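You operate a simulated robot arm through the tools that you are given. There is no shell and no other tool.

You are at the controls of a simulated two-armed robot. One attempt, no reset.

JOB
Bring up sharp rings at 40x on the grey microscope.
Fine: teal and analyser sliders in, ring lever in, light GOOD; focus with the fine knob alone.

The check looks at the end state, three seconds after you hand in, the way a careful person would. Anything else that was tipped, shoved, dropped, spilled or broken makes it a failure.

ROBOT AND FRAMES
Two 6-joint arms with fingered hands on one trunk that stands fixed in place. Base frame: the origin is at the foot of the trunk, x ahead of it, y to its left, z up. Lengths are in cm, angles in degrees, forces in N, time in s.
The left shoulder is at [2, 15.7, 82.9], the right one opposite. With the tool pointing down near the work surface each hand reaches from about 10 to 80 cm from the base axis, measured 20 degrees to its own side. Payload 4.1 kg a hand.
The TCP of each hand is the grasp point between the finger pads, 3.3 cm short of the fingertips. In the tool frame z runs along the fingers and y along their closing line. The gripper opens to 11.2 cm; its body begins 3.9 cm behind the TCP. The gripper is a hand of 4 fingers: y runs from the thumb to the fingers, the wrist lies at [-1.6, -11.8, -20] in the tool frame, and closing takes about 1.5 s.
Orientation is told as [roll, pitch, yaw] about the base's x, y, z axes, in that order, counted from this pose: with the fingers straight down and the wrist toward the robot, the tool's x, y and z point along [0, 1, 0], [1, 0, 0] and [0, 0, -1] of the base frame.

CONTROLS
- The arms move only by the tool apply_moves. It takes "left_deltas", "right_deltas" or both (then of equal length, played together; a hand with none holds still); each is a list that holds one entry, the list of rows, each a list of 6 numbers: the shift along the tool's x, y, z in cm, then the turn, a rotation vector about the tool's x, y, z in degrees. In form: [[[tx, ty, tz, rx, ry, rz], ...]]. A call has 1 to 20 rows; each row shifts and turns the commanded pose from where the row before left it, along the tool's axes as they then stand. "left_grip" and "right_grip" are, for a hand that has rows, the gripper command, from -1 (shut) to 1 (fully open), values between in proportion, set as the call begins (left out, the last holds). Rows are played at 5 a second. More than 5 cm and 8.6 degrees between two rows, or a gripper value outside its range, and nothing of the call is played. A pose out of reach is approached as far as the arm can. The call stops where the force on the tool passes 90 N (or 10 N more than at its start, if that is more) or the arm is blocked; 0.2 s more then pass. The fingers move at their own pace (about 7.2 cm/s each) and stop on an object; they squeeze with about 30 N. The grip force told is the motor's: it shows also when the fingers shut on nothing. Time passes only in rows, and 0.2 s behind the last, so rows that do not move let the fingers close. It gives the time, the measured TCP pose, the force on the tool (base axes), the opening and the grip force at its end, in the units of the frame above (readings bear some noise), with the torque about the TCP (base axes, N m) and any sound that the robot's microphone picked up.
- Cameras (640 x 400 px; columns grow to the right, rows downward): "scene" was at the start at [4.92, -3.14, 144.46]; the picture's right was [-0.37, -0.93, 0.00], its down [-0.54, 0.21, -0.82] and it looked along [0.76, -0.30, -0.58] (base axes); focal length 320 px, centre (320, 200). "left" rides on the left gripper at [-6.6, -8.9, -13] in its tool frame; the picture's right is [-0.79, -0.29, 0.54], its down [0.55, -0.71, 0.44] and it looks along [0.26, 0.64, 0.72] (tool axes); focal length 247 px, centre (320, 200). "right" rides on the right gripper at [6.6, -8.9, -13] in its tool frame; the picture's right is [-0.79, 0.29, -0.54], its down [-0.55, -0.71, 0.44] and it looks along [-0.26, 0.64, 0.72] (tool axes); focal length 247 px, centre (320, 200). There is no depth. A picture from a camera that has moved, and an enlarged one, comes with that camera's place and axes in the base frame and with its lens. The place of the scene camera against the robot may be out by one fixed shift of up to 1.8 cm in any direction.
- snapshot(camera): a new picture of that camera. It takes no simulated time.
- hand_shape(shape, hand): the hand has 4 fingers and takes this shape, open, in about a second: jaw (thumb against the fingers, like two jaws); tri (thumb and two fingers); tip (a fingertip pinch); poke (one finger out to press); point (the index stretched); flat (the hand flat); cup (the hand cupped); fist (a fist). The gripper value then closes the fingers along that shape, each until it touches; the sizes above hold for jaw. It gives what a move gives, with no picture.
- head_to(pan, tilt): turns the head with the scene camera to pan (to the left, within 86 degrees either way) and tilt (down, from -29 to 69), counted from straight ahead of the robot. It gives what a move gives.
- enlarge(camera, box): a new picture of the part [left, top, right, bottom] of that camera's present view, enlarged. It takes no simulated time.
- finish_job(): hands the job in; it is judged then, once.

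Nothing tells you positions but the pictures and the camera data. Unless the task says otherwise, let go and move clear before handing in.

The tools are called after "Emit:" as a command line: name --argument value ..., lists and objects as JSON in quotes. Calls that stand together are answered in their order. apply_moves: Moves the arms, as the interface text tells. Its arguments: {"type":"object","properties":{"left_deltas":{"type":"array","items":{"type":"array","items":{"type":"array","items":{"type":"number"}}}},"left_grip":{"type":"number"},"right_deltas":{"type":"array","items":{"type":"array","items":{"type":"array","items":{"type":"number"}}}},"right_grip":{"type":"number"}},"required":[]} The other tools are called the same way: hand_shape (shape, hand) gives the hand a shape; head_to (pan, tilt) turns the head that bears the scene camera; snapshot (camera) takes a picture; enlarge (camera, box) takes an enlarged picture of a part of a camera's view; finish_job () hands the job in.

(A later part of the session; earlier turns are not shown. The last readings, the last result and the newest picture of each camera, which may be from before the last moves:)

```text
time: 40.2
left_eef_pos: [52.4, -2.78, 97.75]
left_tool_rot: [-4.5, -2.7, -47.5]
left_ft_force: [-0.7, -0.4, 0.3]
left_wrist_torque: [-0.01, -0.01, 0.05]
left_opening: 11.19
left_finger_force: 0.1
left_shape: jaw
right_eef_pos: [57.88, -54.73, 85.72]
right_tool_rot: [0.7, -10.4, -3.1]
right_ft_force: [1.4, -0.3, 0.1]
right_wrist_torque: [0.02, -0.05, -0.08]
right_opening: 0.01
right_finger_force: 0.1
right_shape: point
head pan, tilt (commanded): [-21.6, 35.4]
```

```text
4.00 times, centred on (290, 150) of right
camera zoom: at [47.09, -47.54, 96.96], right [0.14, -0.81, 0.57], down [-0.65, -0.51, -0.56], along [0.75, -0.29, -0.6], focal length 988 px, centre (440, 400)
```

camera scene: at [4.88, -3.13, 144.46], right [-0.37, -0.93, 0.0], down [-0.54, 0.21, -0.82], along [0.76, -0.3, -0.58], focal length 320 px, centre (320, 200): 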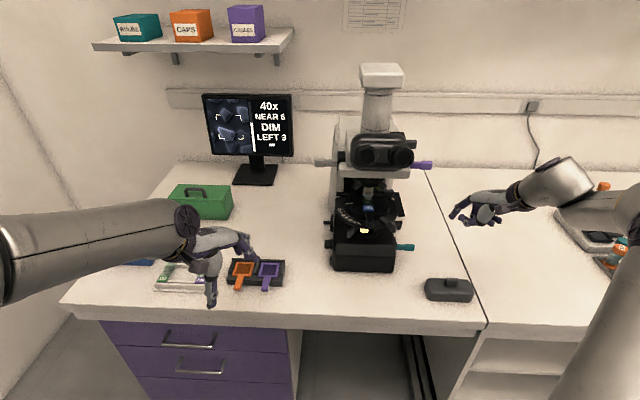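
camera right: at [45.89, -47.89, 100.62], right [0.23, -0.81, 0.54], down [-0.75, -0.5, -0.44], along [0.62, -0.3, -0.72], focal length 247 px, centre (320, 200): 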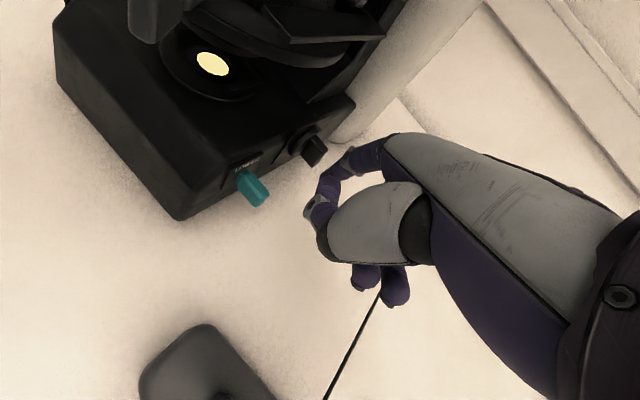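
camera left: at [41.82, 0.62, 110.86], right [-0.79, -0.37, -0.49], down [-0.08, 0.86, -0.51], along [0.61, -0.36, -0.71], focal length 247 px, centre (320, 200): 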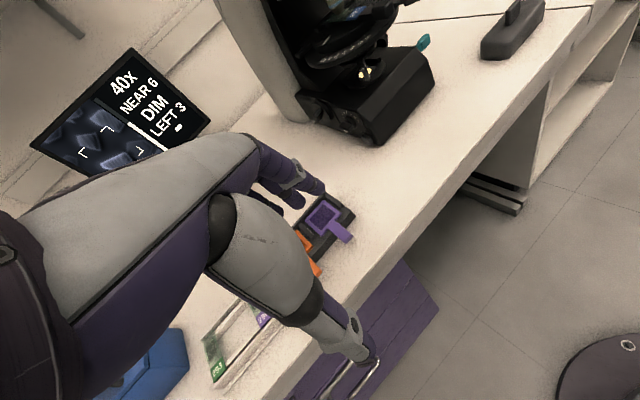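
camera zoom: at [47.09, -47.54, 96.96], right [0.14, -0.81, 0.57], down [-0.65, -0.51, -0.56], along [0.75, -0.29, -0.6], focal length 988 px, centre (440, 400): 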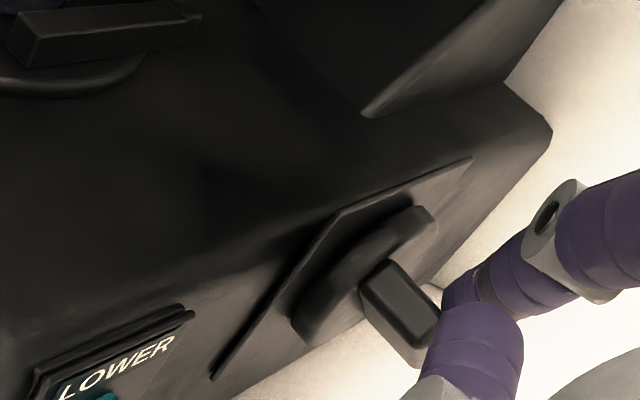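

Emit:
apply_moves --right_deltas '[[[0.16, -0.43, 0.03, 0, 0, 0]]]'

Emit:
enlarge --camera "scene" --box '[198, 88, 298, 190]'

Emit:
enlarge --camera "right" --box '[220, 100, 360, 200]'

```text
time: 40.6
left_eef_pos: [52.42, -2.8, 97.81]
left_tool_rot: [-4.6, -2.6, -47.6]
left_ft_force: [0.8, -0.4, -0.5]
left_wrist_torque: [-0.01, -0.02, 0.03]
left_opening: 11.2
left_finger_force: 0.1
left_shape: jaw
right_eef_pos: [57.34, -54.5, 85.57]
right_tool_rot: [0.6, -10.4, -3.2]
right_ft_force: [1.1, -0.5, 0.6]
right_wrist_torque: [0.04, -0.08, -0.02]
right_opening: 0.0
right_finger_force: 0.0
right_shape: point
head pan, tilt (commanded): [-21.6, 35.4]
```

```text
3.92 times, centred on (248, 139) of scene
camera zoom: at [4.92, -3.14, 144.46], right [-0.37, -0.93, 0.0], down [-0.54, 0.21, -0.82], along [0.76, -0.3, -0.58], focal length 1257 px, centre (602, 439)
```

zoom: 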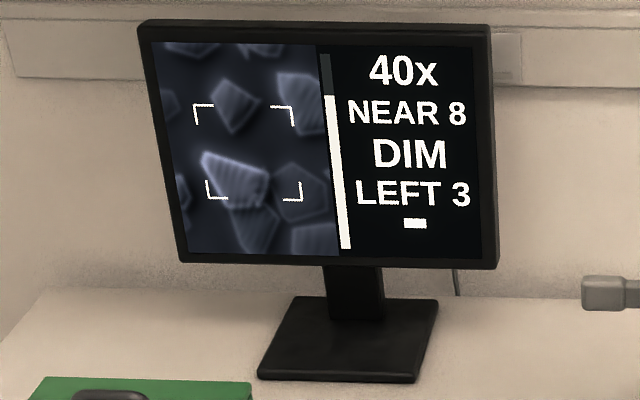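

```text
4.00 times, centred on (290, 150) of right
camera zoom: at [46.64, -47.39, 96.83], right [0.14, -0.81, 0.57], down [-0.65, -0.51, -0.56], along [0.75, -0.29, -0.6], focal length 988 px, centre (440, 400)
```

zoom: 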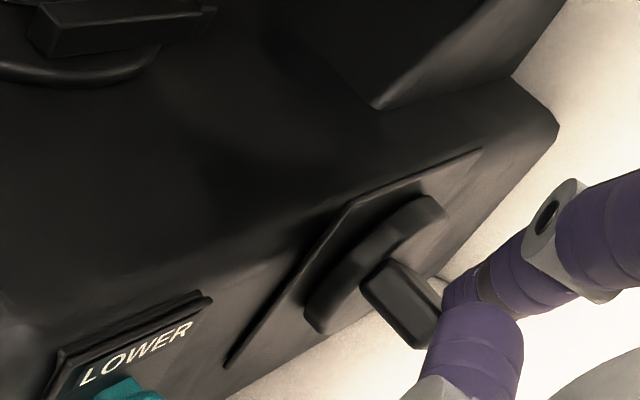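

Emit:
apply_moves --right_deltas '[[[0, 0.07, -0.4, 0, 0, 0], [0.36, -0.92, -0.16, 0, 0, 0], [0, -0.07, 0.4, 0, 0, 0]]]'

Emit:
enlarge --camera "scene" --box '[198, 88, 298, 190]'

Emit:
enlarge --camera "right" --box '[220, 100, 360, 200]'

Emit:
enlarge --camera "scene" --box '[385, 190, 465, 250]'

```text
time: 41.4
left_eef_pos: [52.42, -2.77, 97.79]
left_tool_rot: [-4.5, -2.8, -47.6]
left_ft_force: [0.2, -0.2, 0.1]
left_wrist_torque: [0.0, 0.01, 0.01]
left_opening: 11.18
left_finger_force: 0.1
left_shape: jaw
right_eef_pos: [56.48, -54.04, 85.7]
right_tool_rot: [0.7, -10.5, -3.2]
right_ft_force: [-4.1, 1.5, 4.9]
right_wrist_torque: [0.08, -0.32, 0.13]
right_opening: 10.54
right_finger_force: 0.1
right_shape: point
head pan, tilt (commanded): [-21.6, 35.4]
```

```text
3.92 times, centred on (248, 139) of scene
camera zoom: at [4.89, -3.13, 144.46], right [-0.37, -0.93, 0.0], down [-0.54, 0.21, -0.82], along [0.76, -0.3, -0.58], focal length 1257 px, centre (602, 439)
```

zoom: 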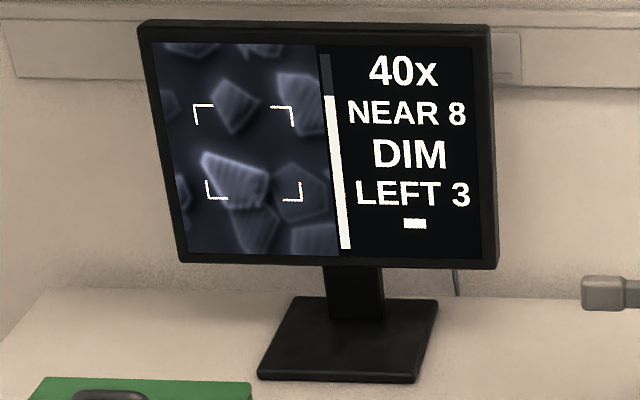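

```text
4.00 times, centred on (290, 150) of right
camera zoom: at [45.71, -46.95, 96.83], right [0.14, -0.81, 0.57], down [-0.65, -0.51, -0.56], along [0.75, -0.29, -0.6], focal length 988 px, centre (440, 400)
```

zoom: 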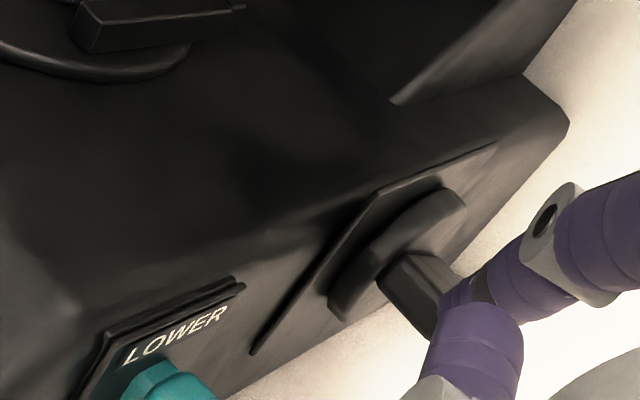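

```text
6.67 times, centred on (425, 220) of scene
camera zoom: at [4.89, -3.13, 144.46], right [-0.37, -0.93, 0.0], down [-0.54, 0.21, -0.82], along [0.76, -0.3, -0.58], focal length 2137 px, centre (-380, 67)
```

zoom: 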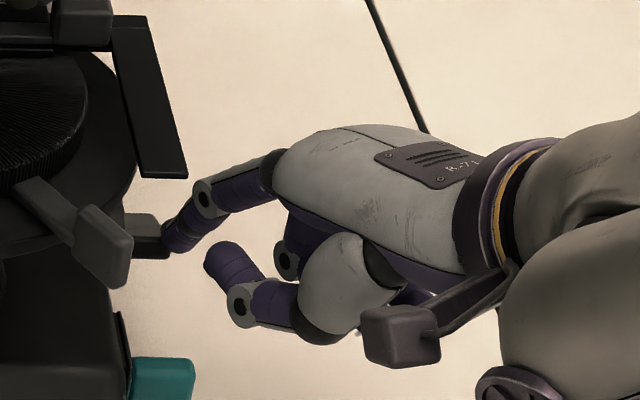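

Emit:
apply_moves --right_deltas '[[[0, -0.06, 0.35, 0, 0, 0]]]'

Emit:
enlarge --camera "scene" --box '[198, 88, 298, 190]'

Emit:
enlarge --camera "scene" --box '[395, 205, 435, 235]'

```text
time: 41.8
left_eef_pos: [52.27, -2.79, 97.76]
left_tool_rot: [-4.4, -2.6, -47.6]
left_ft_force: [0.1, -0.8, 0.1]
left_wrist_torque: [0.02, 0.01, 0.02]
left_opening: 11.18
left_finger_force: 0.1
left_shape: jaw
right_eef_pos: [56.42, -54.04, 85.23]
right_tool_rot: [0.7, -10.4, -3.2]
right_ft_force: [-1.9, 0.5, 2.7]
right_wrist_torque: [0.06, -0.12, 0.12]
right_opening: 10.55
right_finger_force: 0.0
right_shape: point
head pan, tilt (commanded): [-21.6, 35.4]
```

```text
3.92 times, centred on (248, 139) of scene
camera zoom: at [4.9, -3.13, 144.46], right [-0.37, -0.93, 0.0], down [-0.54, 0.21, -0.82], along [0.76, -0.3, -0.58], focal length 1257 px, centre (602, 439)
```

zoom: 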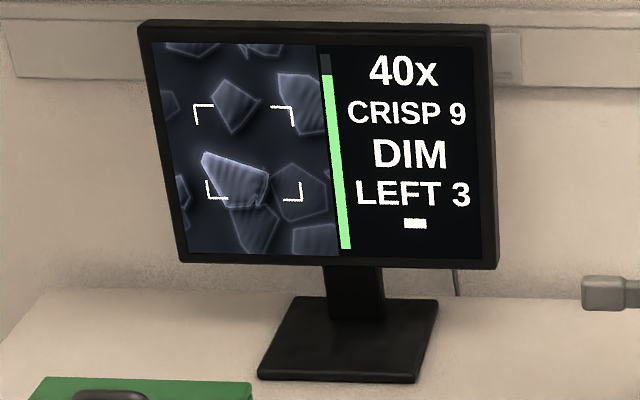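

```text
13.33 times, centred on (415, 220) of scene
camera zoom: at [4.9, -3.13, 144.46], right [-0.37, -0.93, 0.0], down [-0.54, 0.21, -0.82], along [0.76, -0.3, -0.58], focal length 4274 px, centre (-947, -67)
```

zoom: 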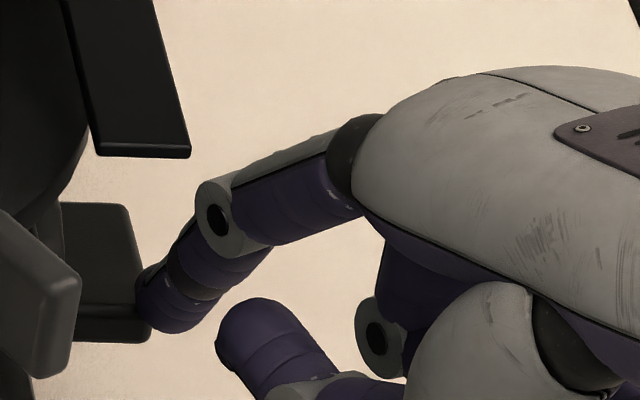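

CRISP 9 with a green bar. The number is the sharpness score, so I'll nudge a tiny bit further towards the peak.

Emit:
apply_moves --right_deltas '[[[0, -0.03, 0.15, 0, 0, 0]]]'

Emit:
enlarge --camera "scene" --box '[198, 88, 298, 190]'

```text
time: 42.2
left_eef_pos: [52.46, -2.68, 97.78]
left_tool_rot: [-4.5, -2.7, -47.5]
left_ft_force: [0.2, -0.3, -0.4]
left_wrist_torque: [-0.01, 0.01, -0.01]
left_opening: 11.2
left_finger_force: 0.0
left_shape: jaw
right_eef_pos: [56.48, -54.09, 85.13]
right_tool_rot: [0.7, -10.4, -3.2]
right_ft_force: [-1.6, 0.0, 1.8]
right_wrist_torque: [0.01, -0.11, 0.01]
right_opening: 10.6
right_finger_force: 0.0
right_shape: point
head pan, tilt (commanded): [-21.6, 35.4]
```

```text
3.92 times, centred on (248, 139) of scene
camera zoom: at [4.91, -3.14, 144.46], right [-0.37, -0.93, 0.0], down [-0.54, 0.21, -0.82], along [0.76, -0.3, -0.58], focal length 1257 px, centre (602, 439)
```

zoom: 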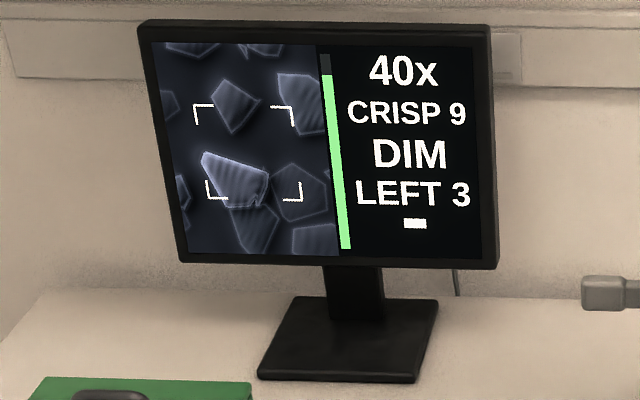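

Emit:
apply_moves --right_deltas '[[[0, -0.03, 0.18, 0, 0, 0]]]'

Emit:
enlarge --camera "scene" --box '[198, 88, 298, 190]'

```text
time: 42.6
left_eef_pos: [52.32, -2.76, 97.74]
left_tool_rot: [-4.5, -2.7, -47.6]
left_ft_force: [0.6, -0.2, -0.1]
left_wrist_torque: [-0.03, 0.01, 0.0]
left_opening: 11.17
left_finger_force: 0.1
left_shape: jaw
right_eef_pos: [56.45, -54.11, 84.87]
right_tool_rot: [0.6, -10.4, -3.3]
right_ft_force: [-1.8, -0.7, 0.9]
right_wrist_torque: [-0.01, -0.11, 0.01]
right_opening: 10.59
right_finger_force: 0.0
right_shape: point
head pan, tilt (commanded): [-21.6, 35.4]
```

```text
3.92 times, centred on (248, 139) of scene
camera zoom: at [4.91, -3.14, 144.46], right [-0.37, -0.93, 0.0], down [-0.54, 0.21, -0.82], along [0.76, -0.3, -0.58], focal length 1257 px, centre (602, 439)
```

zoom: 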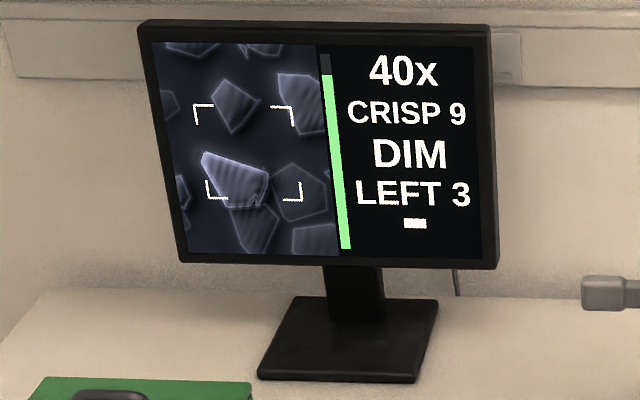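

Emit:
apply_moves --right_deltas '[[[0, -0.04, 0.2, 0, 0, 0]]]'

Emit:
enlarge --camera "scene" --box '[198, 88, 298, 190]'

Emit:
enlarge --camera "scene" --box '[395, 205, 435, 235]'

```text
time: 43.0
left_eef_pos: [52.34, -2.72, 97.76]
left_tool_rot: [-4.6, -2.7, -47.6]
left_ft_force: [0.0, -0.3, 0.3]
left_wrist_torque: [-0.04, -0.02, -0.02]
left_opening: 11.18
left_finger_force: 0.1
left_shape: jaw
right_eef_pos: [56.45, -54.07, 84.73]
right_tool_rot: [0.8, -10.4, -3.2]
right_ft_force: [-1.6, -0.2, 1.2]
right_wrist_torque: [-0.05, -0.05, -0.01]
right_opening: 10.55
right_finger_force: 0.0
right_shape: point
head pan, tilt (commanded): [-21.6, 35.4]
```

```text
3.92 times, centred on (248, 139) of scene
camera zoom: at [4.91, -3.14, 144.46], right [-0.37, -0.93, 0.0], down [-0.54, 0.21, -0.82], along [0.76, -0.3, -0.58], focal length 1257 px, centre (602, 439)
```

zoom: 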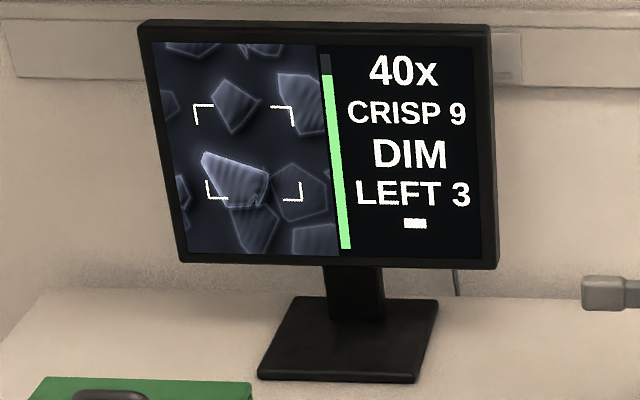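

```text
13.33 times, centred on (415, 220) of scene
camera zoom: at [4.91, -3.14, 144.46], right [-0.37, -0.93, 0.0], down [-0.54, 0.21, -0.82], along [0.76, -0.3, -0.58], focal length 4274 px, centre (-947, -67)
```

zoom: 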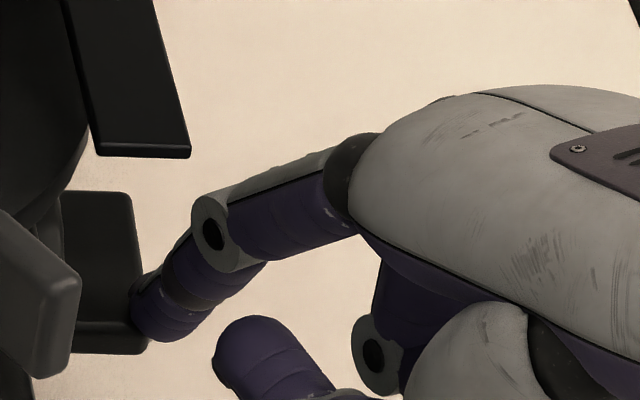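

Focus is holding at CRISP 9. I'll lift the right finger straight off the knob, retreat to the right, and check the reading stays.

Emit:
apply_moves --right_deltas '[[[0, 0.27, -1.48, 0, 0, 0], [0, 0.27, -1.48, 0, 0, 0], [-1.87, -0.71, -0.15, 0, 0, 0], [-1.87, -0.71, -0.15, 0, 0, 0], [-1.87, -0.71, -0.15, 0, 0, 0], [0, 0.54, -2.95, 0, 0, 0], [0, 0.54, -2.95, 0, 0, 0]]]'

Emit:
snapshot --camera "right"

Emit:
snapshot --camera "scene"

Emit:
enlarge --camera "scene" --box '[198, 88, 298, 190]'

```text
time: 44.6
left_eef_pos: [52.31, -2.75, 97.76]
left_tool_rot: [-4.5, -2.6, -47.6]
left_ft_force: [0.1, 0.2, -0.3]
left_wrist_torque: [-0.03, 0.01, 0.0]
left_opening: 11.14
left_finger_force: 0.1
left_shape: jaw
right_eef_pos: [54.05, -59.59, 93.7]
right_tool_rot: [0.6, -10.3, -3.1]
right_ft_force: [-0.4, 0.3, 0.0]
right_wrist_torque: [0.03, 0.0, 0.01]
right_opening: 10.56
right_finger_force: 0.0
right_shape: point
head pan, tilt (commanded): [-21.6, 35.4]
```

```text
taken
camera right: at [43.34, -52.55, 104.9], right [0.14, -0.81, 0.57], down [-0.65, -0.51, -0.56], along [0.75, -0.29, -0.6], focal length 247 px, centre (320, 200)
```

right: 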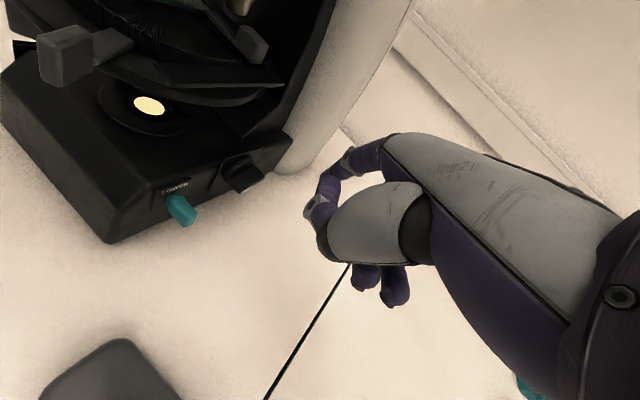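

```text
taken
camera scene: at [4.93, -3.15, 144.46], right [-0.37, -0.93, 0.0], down [-0.54, 0.21, -0.82], along [0.76, -0.3, -0.58], focal length 320 px, centre (320, 200)
```

scene: 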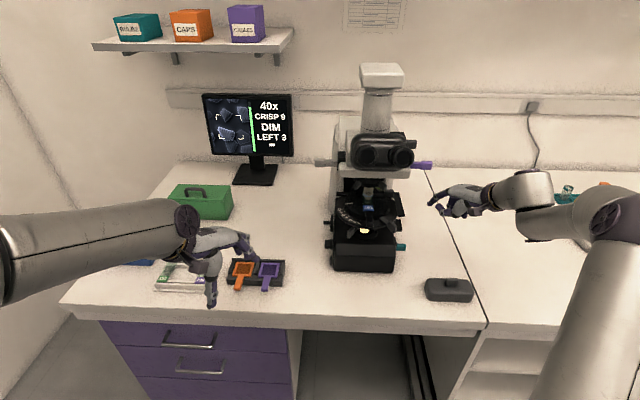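

```text
3.92 times, centred on (248, 139) of scene
camera zoom: at [4.93, -3.15, 144.46], right [-0.37, -0.93, 0.0], down [-0.54, 0.21, -0.82], along [0.76, -0.3, -0.58], focal length 1257 px, centre (602, 439)
```

zoom: 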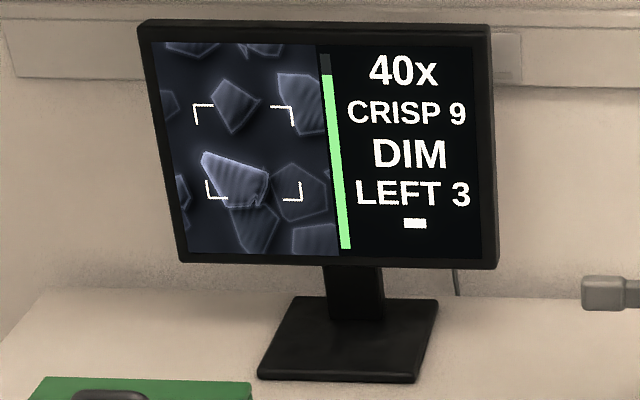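

Focus held at CRISP 9 after letting go. Now the left hand: I'll put it in the point shape, raise it and turn it to point forward for the UPPER slider.

Emit:
hand_shape --hand "left" --shape "point"

Emit:
apply_moves --left_deltas '[[[0, 0, -3.5, 0, 0, 0], [0, 0, -3.5, 0, 0, 0], [0, 0, -3.5, 0, 0, 0], [0, 0, 0, -8.1, 1.55, -1.0], [0, 0, 0, -8.1, 1.55, -1.0], [0, 0, 0, -8.1, 1.55, -1.0], [0, 0, 0, -8.1, 1.55, -1.0]]]'

Emit:
snapshot --camera "left"

Emit:
snapshot --camera "scene"

```text
time: 45.5
left_eef_pos: [52.38, -2.74, 97.78]
left_tool_rot: [-4.5, -2.8, -47.6]
left_ft_force: [-0.5, 0.6, 0.2]
left_wrist_torque: [0.0, -0.03, -0.01]
left_opening: 0.0
left_finger_force: 0.1
left_shape: point
right_eef_pos: [54.02, -59.73, 93.67]
right_tool_rot: [0.7, -10.5, -3.2]
right_ft_force: [0.2, 0.8, 0.4]
right_wrist_torque: [0.01, 0.01, 0.01]
right_opening: 10.54
right_finger_force: 0.1
right_shape: point
head pan, tilt (commanded): [-21.6, 35.4]
```

```text
time: 47.1
left_eef_pos: [52.22, -1.68, 107.68]
left_tool_rot: [-0.4, -31.7, -43.0]
left_ft_force: [-0.9, -0.7, 1.0]
left_wrist_torque: [0.09, -0.02, 0.05]
left_opening: 0.01
left_finger_force: 0.1
left_shape: point
left hand out of reach, approached as far as the arm can: row 7
right_eef_pos: [54.07, -59.71, 93.66]
right_tool_rot: [0.8, -10.5, -3.2]
right_ft_force: [0.7, 0.3, -1.1]
right_wrist_torque: [0.06, -0.03, 0.0]
right_opening: 10.57
right_finger_force: 0.1
right_shape: point
head pan, tilt (commanded): [-21.6, 35.4]
```

```text
taken
camera left: at [37.19, 3.42, 114.14], right [-0.52, -0.61, -0.6], down [0.1, 0.66, -0.75], along [0.85, -0.45, -0.28], focal length 247 px, centre (320, 200)
```

left: 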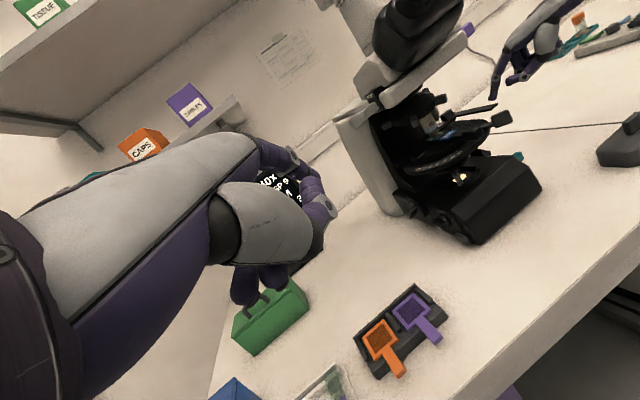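

```text
taken
camera scene: at [4.89, -3.19, 144.46], right [-0.37, -0.93, 0.0], down [-0.54, 0.21, -0.82], along [0.76, -0.3, -0.58], focal length 320 px, centre (320, 200)
```

scene: 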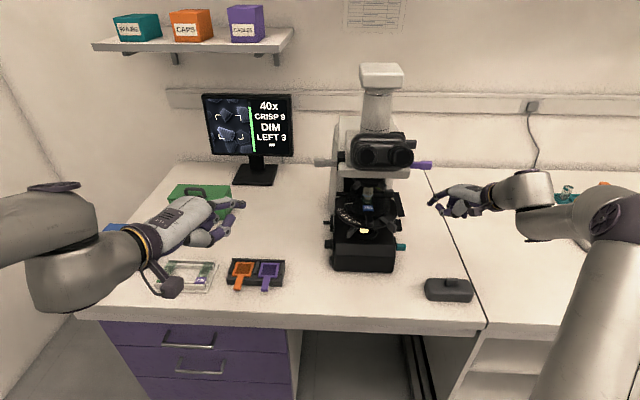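

Emit:
enlarge --camera "left" --box '[330, 70, 450, 140]'

Emit:
enlarge --camera "left" --box '[380, 160, 560, 260]'

Emit:
enlarge --camera "scene" --box '[180, 180, 280, 260]'

```text
5.33 times, centred on (390, 105) of left
camera zoom: at [37.19, 3.42, 114.14], right [-0.52, -0.61, -0.6], down [0.1, 0.66, -0.75], along [0.85, -0.45, -0.28], focal length 1317 px, centre (-53, 707)
```

zoom: 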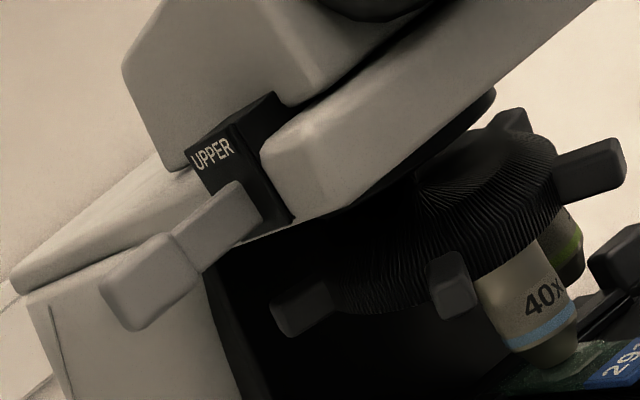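

```text
3.56 times, centred on (470, 210) of left
camera zoom: at [37.19, 3.42, 114.14], right [-0.52, -0.61, -0.6], down [0.1, 0.66, -0.75], along [0.85, -0.45, -0.28], focal length 878 px, centre (-213, 164)
```

zoom: 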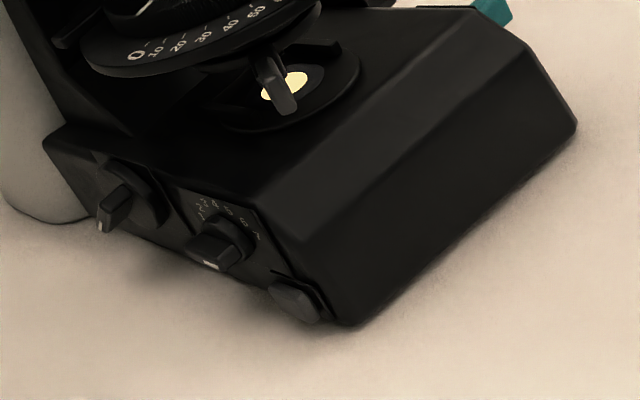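

```text
5.00 times, centred on (230, 220) of scene
camera zoom: at [4.89, -3.19, 144.46], right [-0.37, -0.93, 0.0], down [-0.54, 0.21, -0.82], along [0.76, -0.3, -0.58], focal length 1603 px, centre (770, 100)
```

zoom: 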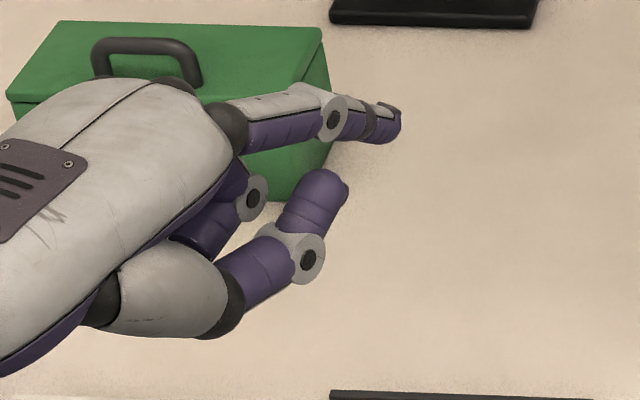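

Emit:
apply_moves --left_deltas '[[[-0.34, 3.41, 2.11, 0, 0, 0], [-0.34, 3.41, 2.11, 0, 0, 0], [-0.34, 3.41, 2.11, 0, 0, 0], [-0.34, 3.41, 2.11, 0, 0, 0], [-0.34, 3.41, 2.11, 0, 0, 0]]]'

Emit:
snapshot --camera "scene"

Emit:
snapshot --camera "left"

Emit:
enlarge --camera "scene" --box '[260, 110, 380, 200]'

```text
time: 48.3
left_eef_pos: [65.68, -16.8, 107.75]
left_tool_rot: [-0.7, -32.0, -42.9]
left_ft_force: [1.0, 0.6, 1.7]
left_wrist_torque: [-0.01, 0.03, 0.01]
left_opening: 0.0
left_finger_force: 0.0
left_shape: point
right_eef_pos: [54.01, -59.59, 93.74]
right_tool_rot: [0.6, -10.5, -3.1]
right_ft_force: [0.4, 0.6, 0.2]
right_wrist_torque: [-0.01, -0.01, -0.02]
right_opening: 10.55
right_finger_force: 0.1
right_shape: point
head pan, tilt (commanded): [-21.6, 35.4]
```

```text
taken
camera scene: at [4.89, -3.1, 144.46], right [-0.37, -0.93, 0.0], down [-0.54, 0.21, -0.82], along [0.76, -0.3, -0.58], focal length 320 px, centre (320, 200)
```

scene: 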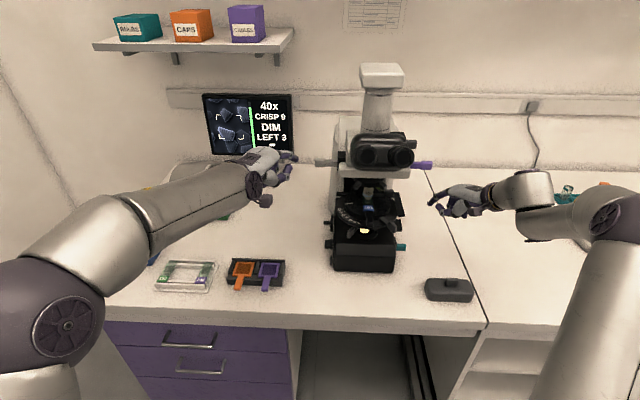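

```text
taken
camera left: at [50.64, -11.54, 114.28], right [-0.52, -0.61, -0.6], down [0.1, 0.65, -0.75], along [0.85, -0.45, -0.27], focal length 247 px, centre (320, 200)
```

left: 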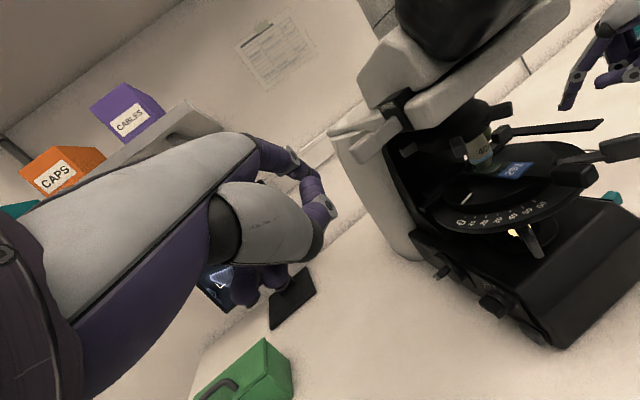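

```text
4.44 times, centred on (320, 155) of scene
camera zoom: at [4.89, -3.1, 144.46], right [-0.37, -0.93, 0.0], down [-0.54, 0.21, -0.82], along [0.76, -0.3, -0.58], focal length 1425 px, centre (320, 400)
```

zoom: 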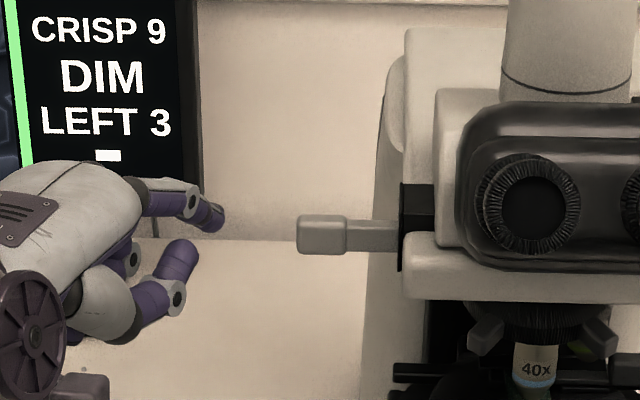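

Emit:
apply_moves --left_deltas '[[[-1.42, 0.41, 0.25, 0, 0, 0], [-1.42, 0.41, 0.25, 0, 0, 0], [-0.38, 0.11, 0.07, 0, 0, 0], [-0.38, 0.11, 0.07, 0, 0, 0]]]'

Emit:
enlarge --camera "scene" --box '[260, 110, 380, 200]'

```text
time: 49.3
left_eef_pos: [65.4, -17.37, 107.9]
left_tool_rot: [-0.8, -31.9, -42.9]
left_ft_force: [-0.2, 0.1, 0.1]
left_wrist_torque: [0.02, 0.04, 0.0]
left_opening: 0.0
left_finger_force: 0.1
left_shape: point
left hand out of reach, approached as far as the arm can: row 1, 2, 3, 4
right_eef_pos: [53.96, -59.52, 93.63]
right_tool_rot: [0.8, -10.4, -3.2]
right_ft_force: [-0.5, -0.1, -0.5]
right_wrist_torque: [-0.01, -0.01, -0.01]
right_opening: 10.54
right_finger_force: 0.0
right_shape: point
head pan, tilt (commanded): [-21.6, 35.4]
```

```text
4.44 times, centred on (320, 155) of scene
camera zoom: at [4.92, -3.14, 144.46], right [-0.37, -0.93, 0.0], down [-0.54, 0.21, -0.82], along [0.76, -0.3, -0.58], focal length 1425 px, centre (320, 400)
```

zoom: 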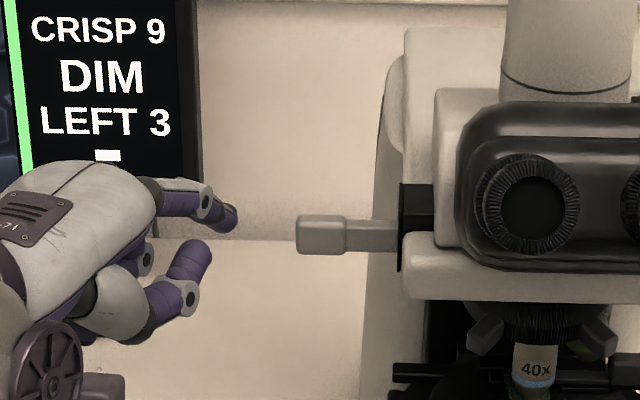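

The left arm is at its reach limit in this pose. I'll draw it back, pitch the hand more forward so the wrist sits nearer, then approach again.

Emit:
apply_moves --left_deltas '[[[0, -3.4, -2.12, 0, 0, 0], [0, -3.4, -2.12, 0, 0, 0], [0, -1.59, 2.54, 0, 0, 0], [0, 0, 0, -7.7, 0, 0], [0, 0, 0, -7.7, 0, 0], [0, 0, 0, -7.7, 0, 0]]]'

Emit:
snapshot --camera "scene"

```text
time: 50.7
left_eef_pos: [65.33, -17.42, 104.84]
left_tool_rot: [-0.9, -55.0, -42.5]
left_ft_force: [-1.0, -0.5, -0.5]
left_wrist_torque: [0.0, 0.0, -0.02]
left_opening: 0.02
left_finger_force: 0.0
left_shape: point
left hand out of reach, approached as far as the arm can: row 1, 2
right_eef_pos: [54.02, -59.71, 93.74]
right_tool_rot: [0.8, -10.4, -3.2]
right_ft_force: [-0.6, 0.2, 0.2]
right_wrist_torque: [0.03, 0.0, -0.02]
right_opening: 10.55
right_finger_force: 0.0
right_shape: point
head pan, tilt (commanded): [-21.6, 35.4]
```

```text
taken
camera scene: at [4.9, -3.14, 144.46], right [-0.37, -0.93, 0.0], down [-0.54, 0.21, -0.82], along [0.76, -0.3, -0.58], focal length 320 px, centre (320, 200)
```

scene: 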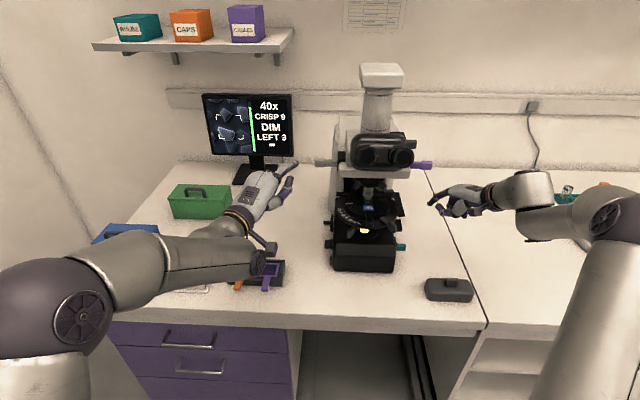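

Emit:
apply_moves --left_deltas '[[[-0.82, 0.4, 0.57, 0, 0, 0], [-0.82, 0.4, 0.57, 0, 0, 0]]]'

Emit:
enlarge --camera "scene" --box '[260, 110, 380, 200]'

Emit:
snapshot --camera "left"

```text
time: 51.3
left_eef_pos: [65.26, -19.5, 104.75]
left_tool_rot: [-0.8, -55.0, -42.4]
left_ft_force: [0.2, 0.0, 0.0]
left_wrist_torque: [-0.05, 0.01, 0.0]
left_opening: 0.02
left_finger_force: 0.1
left_shape: point
right_eef_pos: [54.0, -59.65, 93.63]
right_tool_rot: [0.7, -10.3, -3.1]
right_ft_force: [-0.1, -0.2, -0.6]
right_wrist_torque: [-0.04, 0.03, 0.0]
right_opening: 10.56
right_finger_force: 0.1
right_shape: point
head pan, tilt (commanded): [-21.6, 35.4]
```

```text
4.44 times, centred on (320, 155) of scene
camera zoom: at [4.92, -3.13, 144.46], right [-0.37, -0.93, 0.0], down [-0.54, 0.21, -0.82], along [0.76, -0.3, -0.58], focal length 1425 px, centre (320, 400)
```

zoom: 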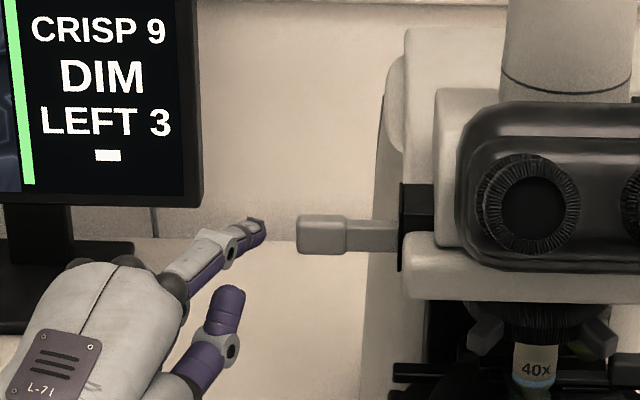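

```text
taken
camera left: at [49.19, -13.47, 104.99], right [-0.34, -0.77, -0.54], down [0.34, 0.43, -0.84], along [0.88, -0.47, 0.11], focal length 247 px, centre (320, 200)
```

left: 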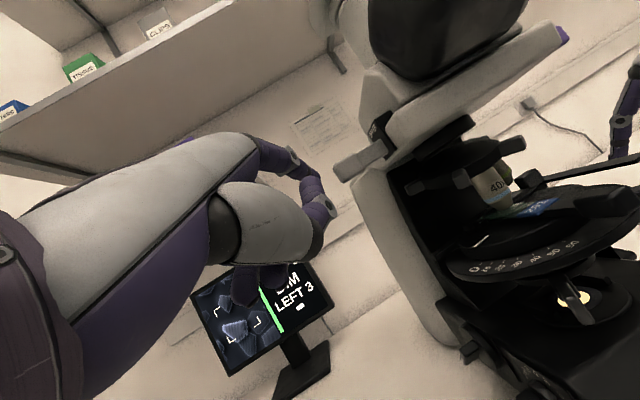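

Emit:
apply_moves --left_deltas '[[[-0.57, 0.11, 0.15, 0, 0, 0], [-0.57, 0.11, 0.15, 0, 0, 0], [-0.38, 0.07, 0.1, 0, 0, 0], [-0.38, 0.07, 0.1, 0, 0, 0]]]'

Emit:
enlarge --camera "scene" --box '[260, 110, 380, 200]'

```text
time: 52.3
left_eef_pos: [64.5, -21.39, 104.67]
left_tool_rot: [-0.9, -55.0, -42.5]
left_ft_force: [0.2, 0.9, 0.2]
left_wrist_torque: [0.01, -0.01, 0.02]
left_opening: 0.0
left_finger_force: 0.0
left_shape: point
right_eef_pos: [53.96, -59.69, 93.67]
right_tool_rot: [0.8, -10.4, -3.2]
right_ft_force: [0.6, 0.1, -0.1]
right_wrist_torque: [-0.01, 0.03, -0.01]
right_opening: 10.56
right_finger_force: 0.1
right_shape: point
head pan, tilt (commanded): [-21.6, 35.4]
```

```text
4.44 times, centred on (320, 155) of scene
camera zoom: at [4.92, -3.14, 144.46], right [-0.37, -0.93, 0.0], down [-0.54, 0.21, -0.82], along [0.76, -0.3, -0.58], focal length 1425 px, centre (320, 400)
```

zoom: 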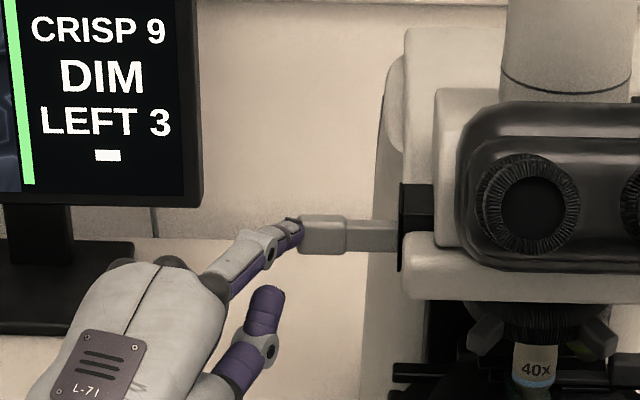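

Emit:
apply_moves --left_deltas '[[[-0.38, 0.07, 0.1, 0, 0, 0], [-0.38, 0.07, 0.1, 0, 0, 0], [-0.38, 0.07, 0.1, 0, 0, 0]]]'

Emit:
enlarge --camera "scene" --box '[260, 110, 380, 200]'

```text
time: 53.1
left_eef_pos: [63.79, -22.51, 104.77]
left_tool_rot: [-0.9, -55.0, -42.4]
left_ft_force: [0.1, -0.3, -0.1]
left_wrist_torque: [0.0, 0.03, 0.0]
left_opening: 0.01
left_finger_force: 0.0
left_shape: point
right_eef_pos: [54.03, -59.69, 93.66]
right_tool_rot: [0.7, -10.4, -3.2]
right_ft_force: [-0.5, -0.2, -0.2]
right_wrist_torque: [0.01, 0.01, -0.01]
right_opening: 10.53
right_finger_force: 0.1
right_shape: point
head pan, tilt (commanded): [-21.6, 35.4]
```

```text
4.44 times, centred on (320, 155) of scene
camera zoom: at [4.92, -3.14, 144.46], right [-0.37, -0.93, 0.0], down [-0.54, 0.21, -0.82], along [0.76, -0.3, -0.58], focal length 1425 px, centre (320, 400)
```

zoom: 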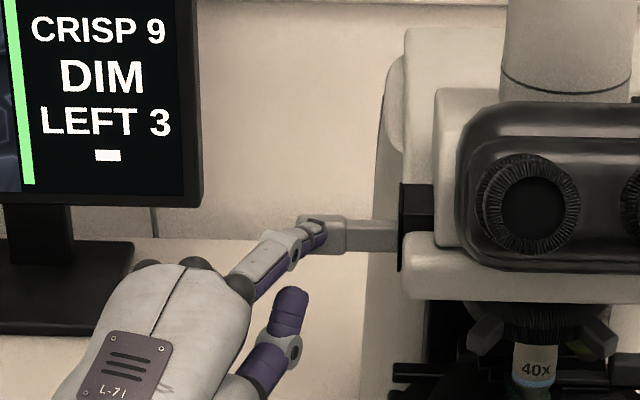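

Emit:
snapshot --camera "left"

Emit:
enlarge --camera "left" --box '[250, 90, 430, 230]'

Emit:
enlarge --camera "scene" --box '[295, 140, 355, 180]'

```text
taken
camera left: at [47.79, -16.41, 105.05], right [-0.34, -0.77, -0.54], down [0.34, 0.43, -0.84], along [0.88, -0.47, 0.11], focal length 247 px, centre (320, 200)
```

left: 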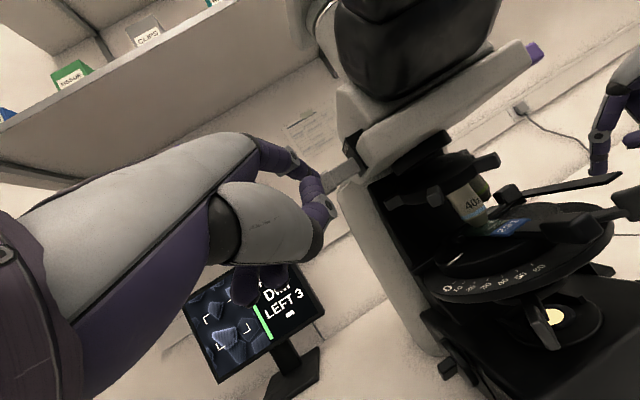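

```text
2.86 times, centred on (340, 160) of left
camera zoom: at [47.79, -16.41, 105.05], right [-0.34, -0.77, -0.54], down [0.34, 0.43, -0.84], along [0.88, -0.47, 0.11], focal length 706 px, centre (263, 314)
```

zoom: 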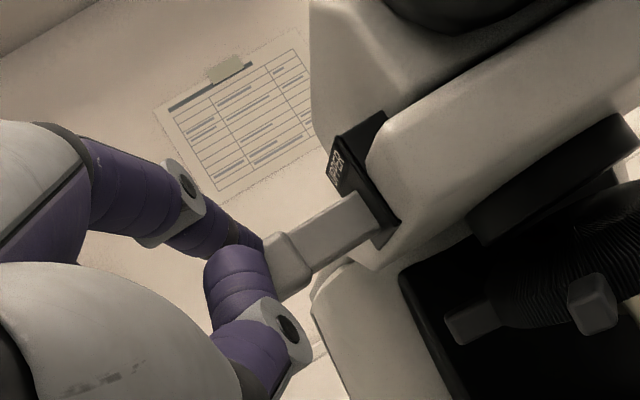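

```text
10.00 times, centred on (325, 160) of scene
camera zoom: at [4.92, -3.14, 144.46], right [-0.37, -0.93, 0.0], down [-0.54, 0.21, -0.82], along [0.76, -0.3, -0.58], focal length 3205 px, centre (270, 600)
```

zoom: 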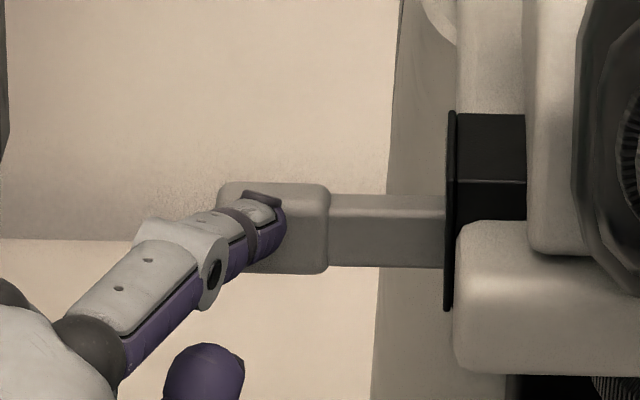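

The finger slid past just above and in front of the knob without touching it. I'll back it out to the left, lower it about a centimetre, and try again.

Emit:
apply_moves --left_deltas '[[[1.19, -0.22, -0.32, 0, 0, 0], [1.19, -0.22, -0.32, 0, 0, 0], [0.16, -0.55, 0.96, 0, 0, 0], [-0.38, 0.07, 0.1, 0, 0, 0], [-0.38, 0.07, 0.1, 0, 0, 0], [-0.38, 0.07, 0.1, 0, 0, 0]]]'

Emit:
enlarge --camera "scene" --box '[295, 140, 355, 180]'

Emit:
enlarge --camera "left" --box '[250, 90, 430, 230]'

```text
time: 54.5
left_eef_pos: [64.85, -21.38, 103.77]
left_tool_rot: [-1.0, -55.0, -42.5]
left_ft_force: [1.6, 2.0, 0.1]
left_wrist_torque: [-0.07, 0.07, 0.16]
left_opening: 10.55
left_finger_force: 0.0
left_shape: point
right_eef_pos: [54.12, -59.67, 93.7]
right_tool_rot: [0.7, -10.4, -3.2]
right_ft_force: [-0.1, -0.8, 0.5]
right_wrist_torque: [-0.02, -0.01, 0.03]
right_opening: 10.55
right_finger_force: 0.2
right_shape: point
head pan, tilt (commanded): [-21.6, 35.4]
```

```text
10.00 times, centred on (325, 160) of scene
camera zoom: at [4.92, -3.13, 144.46], right [-0.37, -0.93, 0.0], down [-0.54, 0.21, -0.82], along [0.76, -0.3, -0.58], focal length 3205 px, centre (270, 600)
```

zoom: 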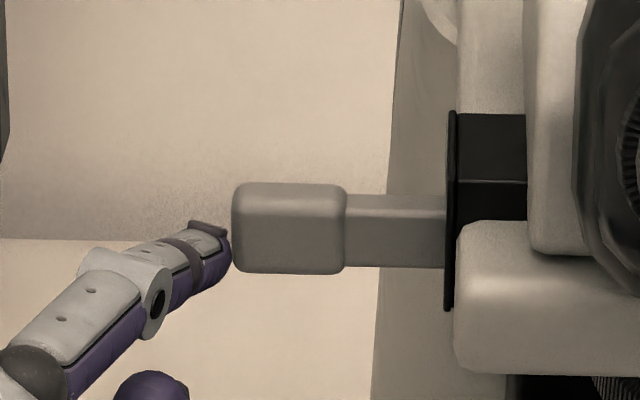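

```text
2.86 times, centred on (340, 160) of left
camera zoom: at [48.8, -15.41, 103.97], right [-0.34, -0.77, -0.54], down [0.34, 0.43, -0.84], along [0.88, -0.47, 0.11], focal length 706 px, centre (263, 314)
```

zoom: 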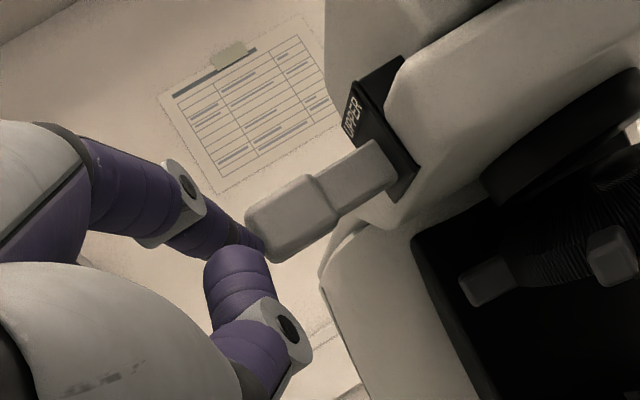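

Contact now, and the UPPER slider has started to move. I'll keep pushing in small steps.

Emit:
apply_moves --left_deltas '[[[-0.38, 0.07, 0.1, 0, 0, 0], [-0.38, 0.07, 0.1, 0, 0, 0], [-0.38, 0.07, 0.1, 0, 0, 0]]]'

Emit:
enlarge --camera "scene" --box '[295, 140, 355, 180]'

```text
time: 55.3
left_eef_pos: [64.47, -22.56, 103.79]
left_tool_rot: [-0.9, -55.0, -42.5]
left_ft_force: [-0.1, 0.8, 0.5]
left_wrist_torque: [0.01, 0.02, 0.02]
left_opening: 10.56
left_finger_force: 0.2
left_shape: point
right_eef_pos: [54.07, -59.59, 93.63]
right_tool_rot: [0.8, -10.3, -3.2]
right_ft_force: [1.3, 0.1, -1.4]
right_wrist_torque: [0.0, 0.02, -0.02]
right_opening: 10.57
right_finger_force: 0.0
right_shape: point
head pan, tilt (commanded): [-21.6, 35.4]
```

```text
10.00 times, centred on (325, 160) of scene
camera zoom: at [4.92, -3.14, 144.46], right [-0.37, -0.93, 0.0], down [-0.54, 0.21, -0.82], along [0.76, -0.3, -0.58], focal length 3205 px, centre (270, 600)
```

zoom: 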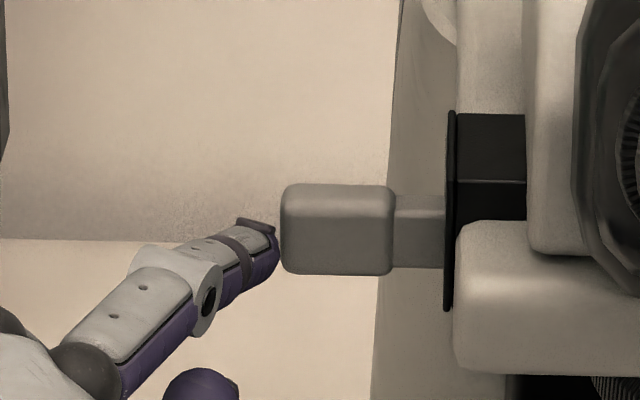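

Emit:
apply_moves --left_deltas '[[[-0.28, 0.05, 0.075, 0, 0, 0], [-0.28, 0.05, 0.075, 0, 0, 0]]]'

Emit:
enlarge --camera "scene" --box '[295, 140, 355, 180]'

Emit:
enlarge --camera "scene" --box '[198, 88, 298, 190]'

```text
time: 55.9
left_eef_pos: [64.08, -23.18, 103.9]
left_tool_rot: [-0.9, -55.0, -42.5]
left_ft_force: [-0.7, -0.2, -1.1]
left_wrist_torque: [0.02, 0.01, -0.01]
left_opening: 10.59
left_finger_force: 0.0
left_shape: point
right_eef_pos: [53.99, -59.72, 93.65]
right_tool_rot: [0.8, -10.5, -3.2]
right_ft_force: [-1.1, -0.1, -0.6]
right_wrist_torque: [0.0, -0.03, -0.03]
right_opening: 10.56
right_finger_force: 0.0
right_shape: point
head pan, tilt (commanded): [-21.6, 35.4]
```

```text
10.00 times, centred on (325, 160) of scene
camera zoom: at [4.92, -3.14, 144.46], right [-0.37, -0.93, 0.0], down [-0.54, 0.21, -0.82], along [0.76, -0.3, -0.58], focal length 3205 px, centre (270, 600)
```

zoom: 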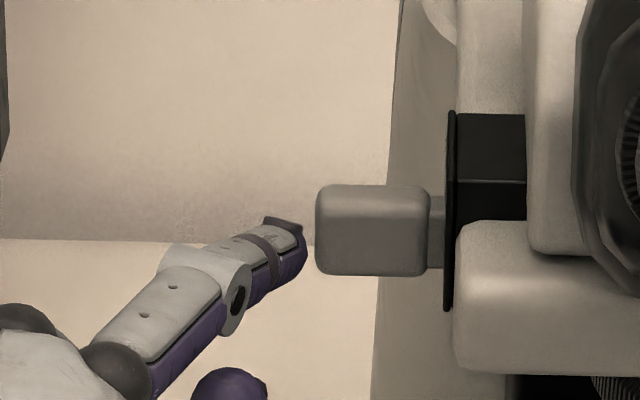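

```text
3.92 times, centred on (248, 139) of scene
camera zoom: at [4.92, -3.14, 144.46], right [-0.37, -0.93, 0.0], down [-0.54, 0.21, -0.82], along [0.76, -0.3, -0.58], focal length 1257 px, centre (602, 439)
```

zoom: 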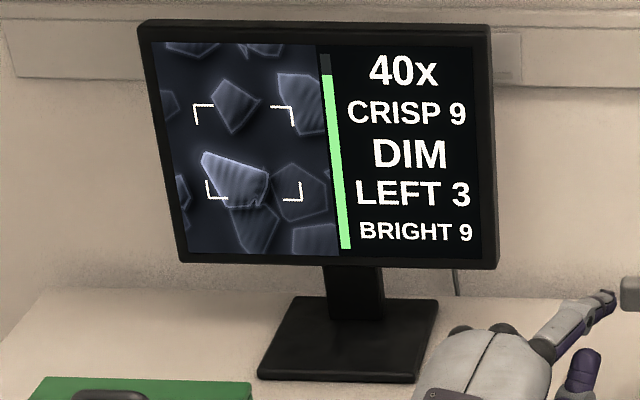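

The UPPER slider snapped in and the monitor gained a BRIGHT 9 line, so both polarisers are in. Next is the light dial on the left of the base, so I'll retreat the left hand and look at the dial.

Emit:
apply_moves --left_deltas '[[[1.9, -0.36, -0.51, 0, 0, 0], [1.9, -0.36, -0.51, 0, 0, 0], [-1.25, -2.18, -3.11, 0, 0, 0], [-1.25, -2.18, -3.11, 0, 0, 0], [-1.25, -2.18, -3.11, 0, 0, 0], [0, 0, 0, 7.7, 0, 0], [0, 0, 0, 7.7, 0, 0], [0, 0, 0, 7.7, 0, 0]]]'

Emit:
snapshot --camera "left"

Emit:
snapshot --camera "scene"

```text
time: 57.7
left_eef_pos: [54.78, -14.29, 103.67]
left_tool_rot: [-0.7, -31.9, -42.9]
left_ft_force: [0.3, -0.7, 0.6]
left_wrist_torque: [0.0, 0.01, 0.0]
left_opening: 10.54
left_finger_force: 0.0
left_shape: point
right_eef_pos: [53.96, -59.64, 93.69]
right_tool_rot: [0.8, -10.4, -3.1]
right_ft_force: [0.3, -0.3, 0.2]
right_wrist_torque: [0.0, -0.01, 0.0]
right_opening: 10.57
right_finger_force: 0.1
right_shape: point
head pan, tilt (commanded): [-21.6, 35.4]
```

```text
taken
camera left: at [39.77, -9.14, 110.17], right [-0.52, -0.61, -0.6], down [0.1, 0.65, -0.75], along [0.85, -0.45, -0.28], focal length 247 px, centre (320, 200)
```

left: 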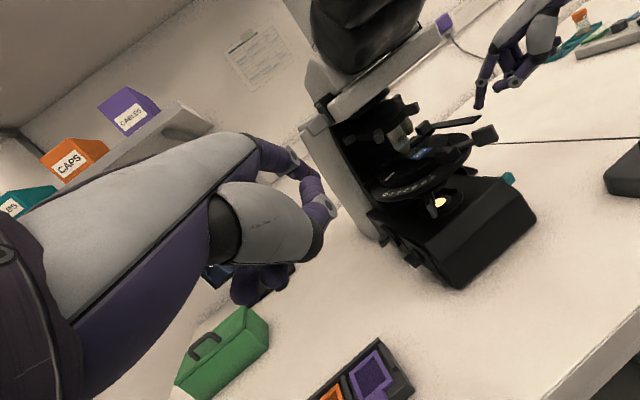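

```text
taken
camera scene: at [4.92, -3.14, 144.46], right [-0.37, -0.93, 0.0], down [-0.54, 0.21, -0.82], along [0.76, -0.3, -0.58], focal length 320 px, centre (320, 200)
```

scene: 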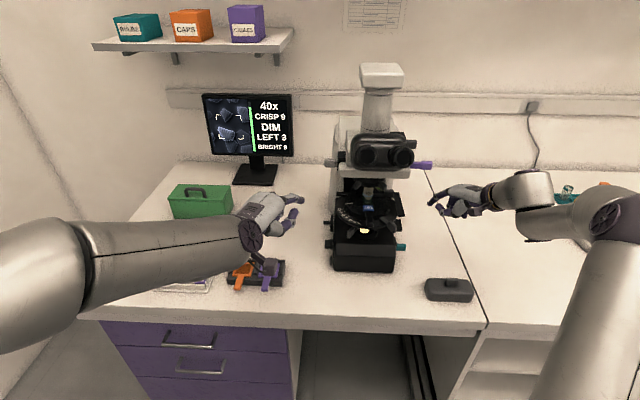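

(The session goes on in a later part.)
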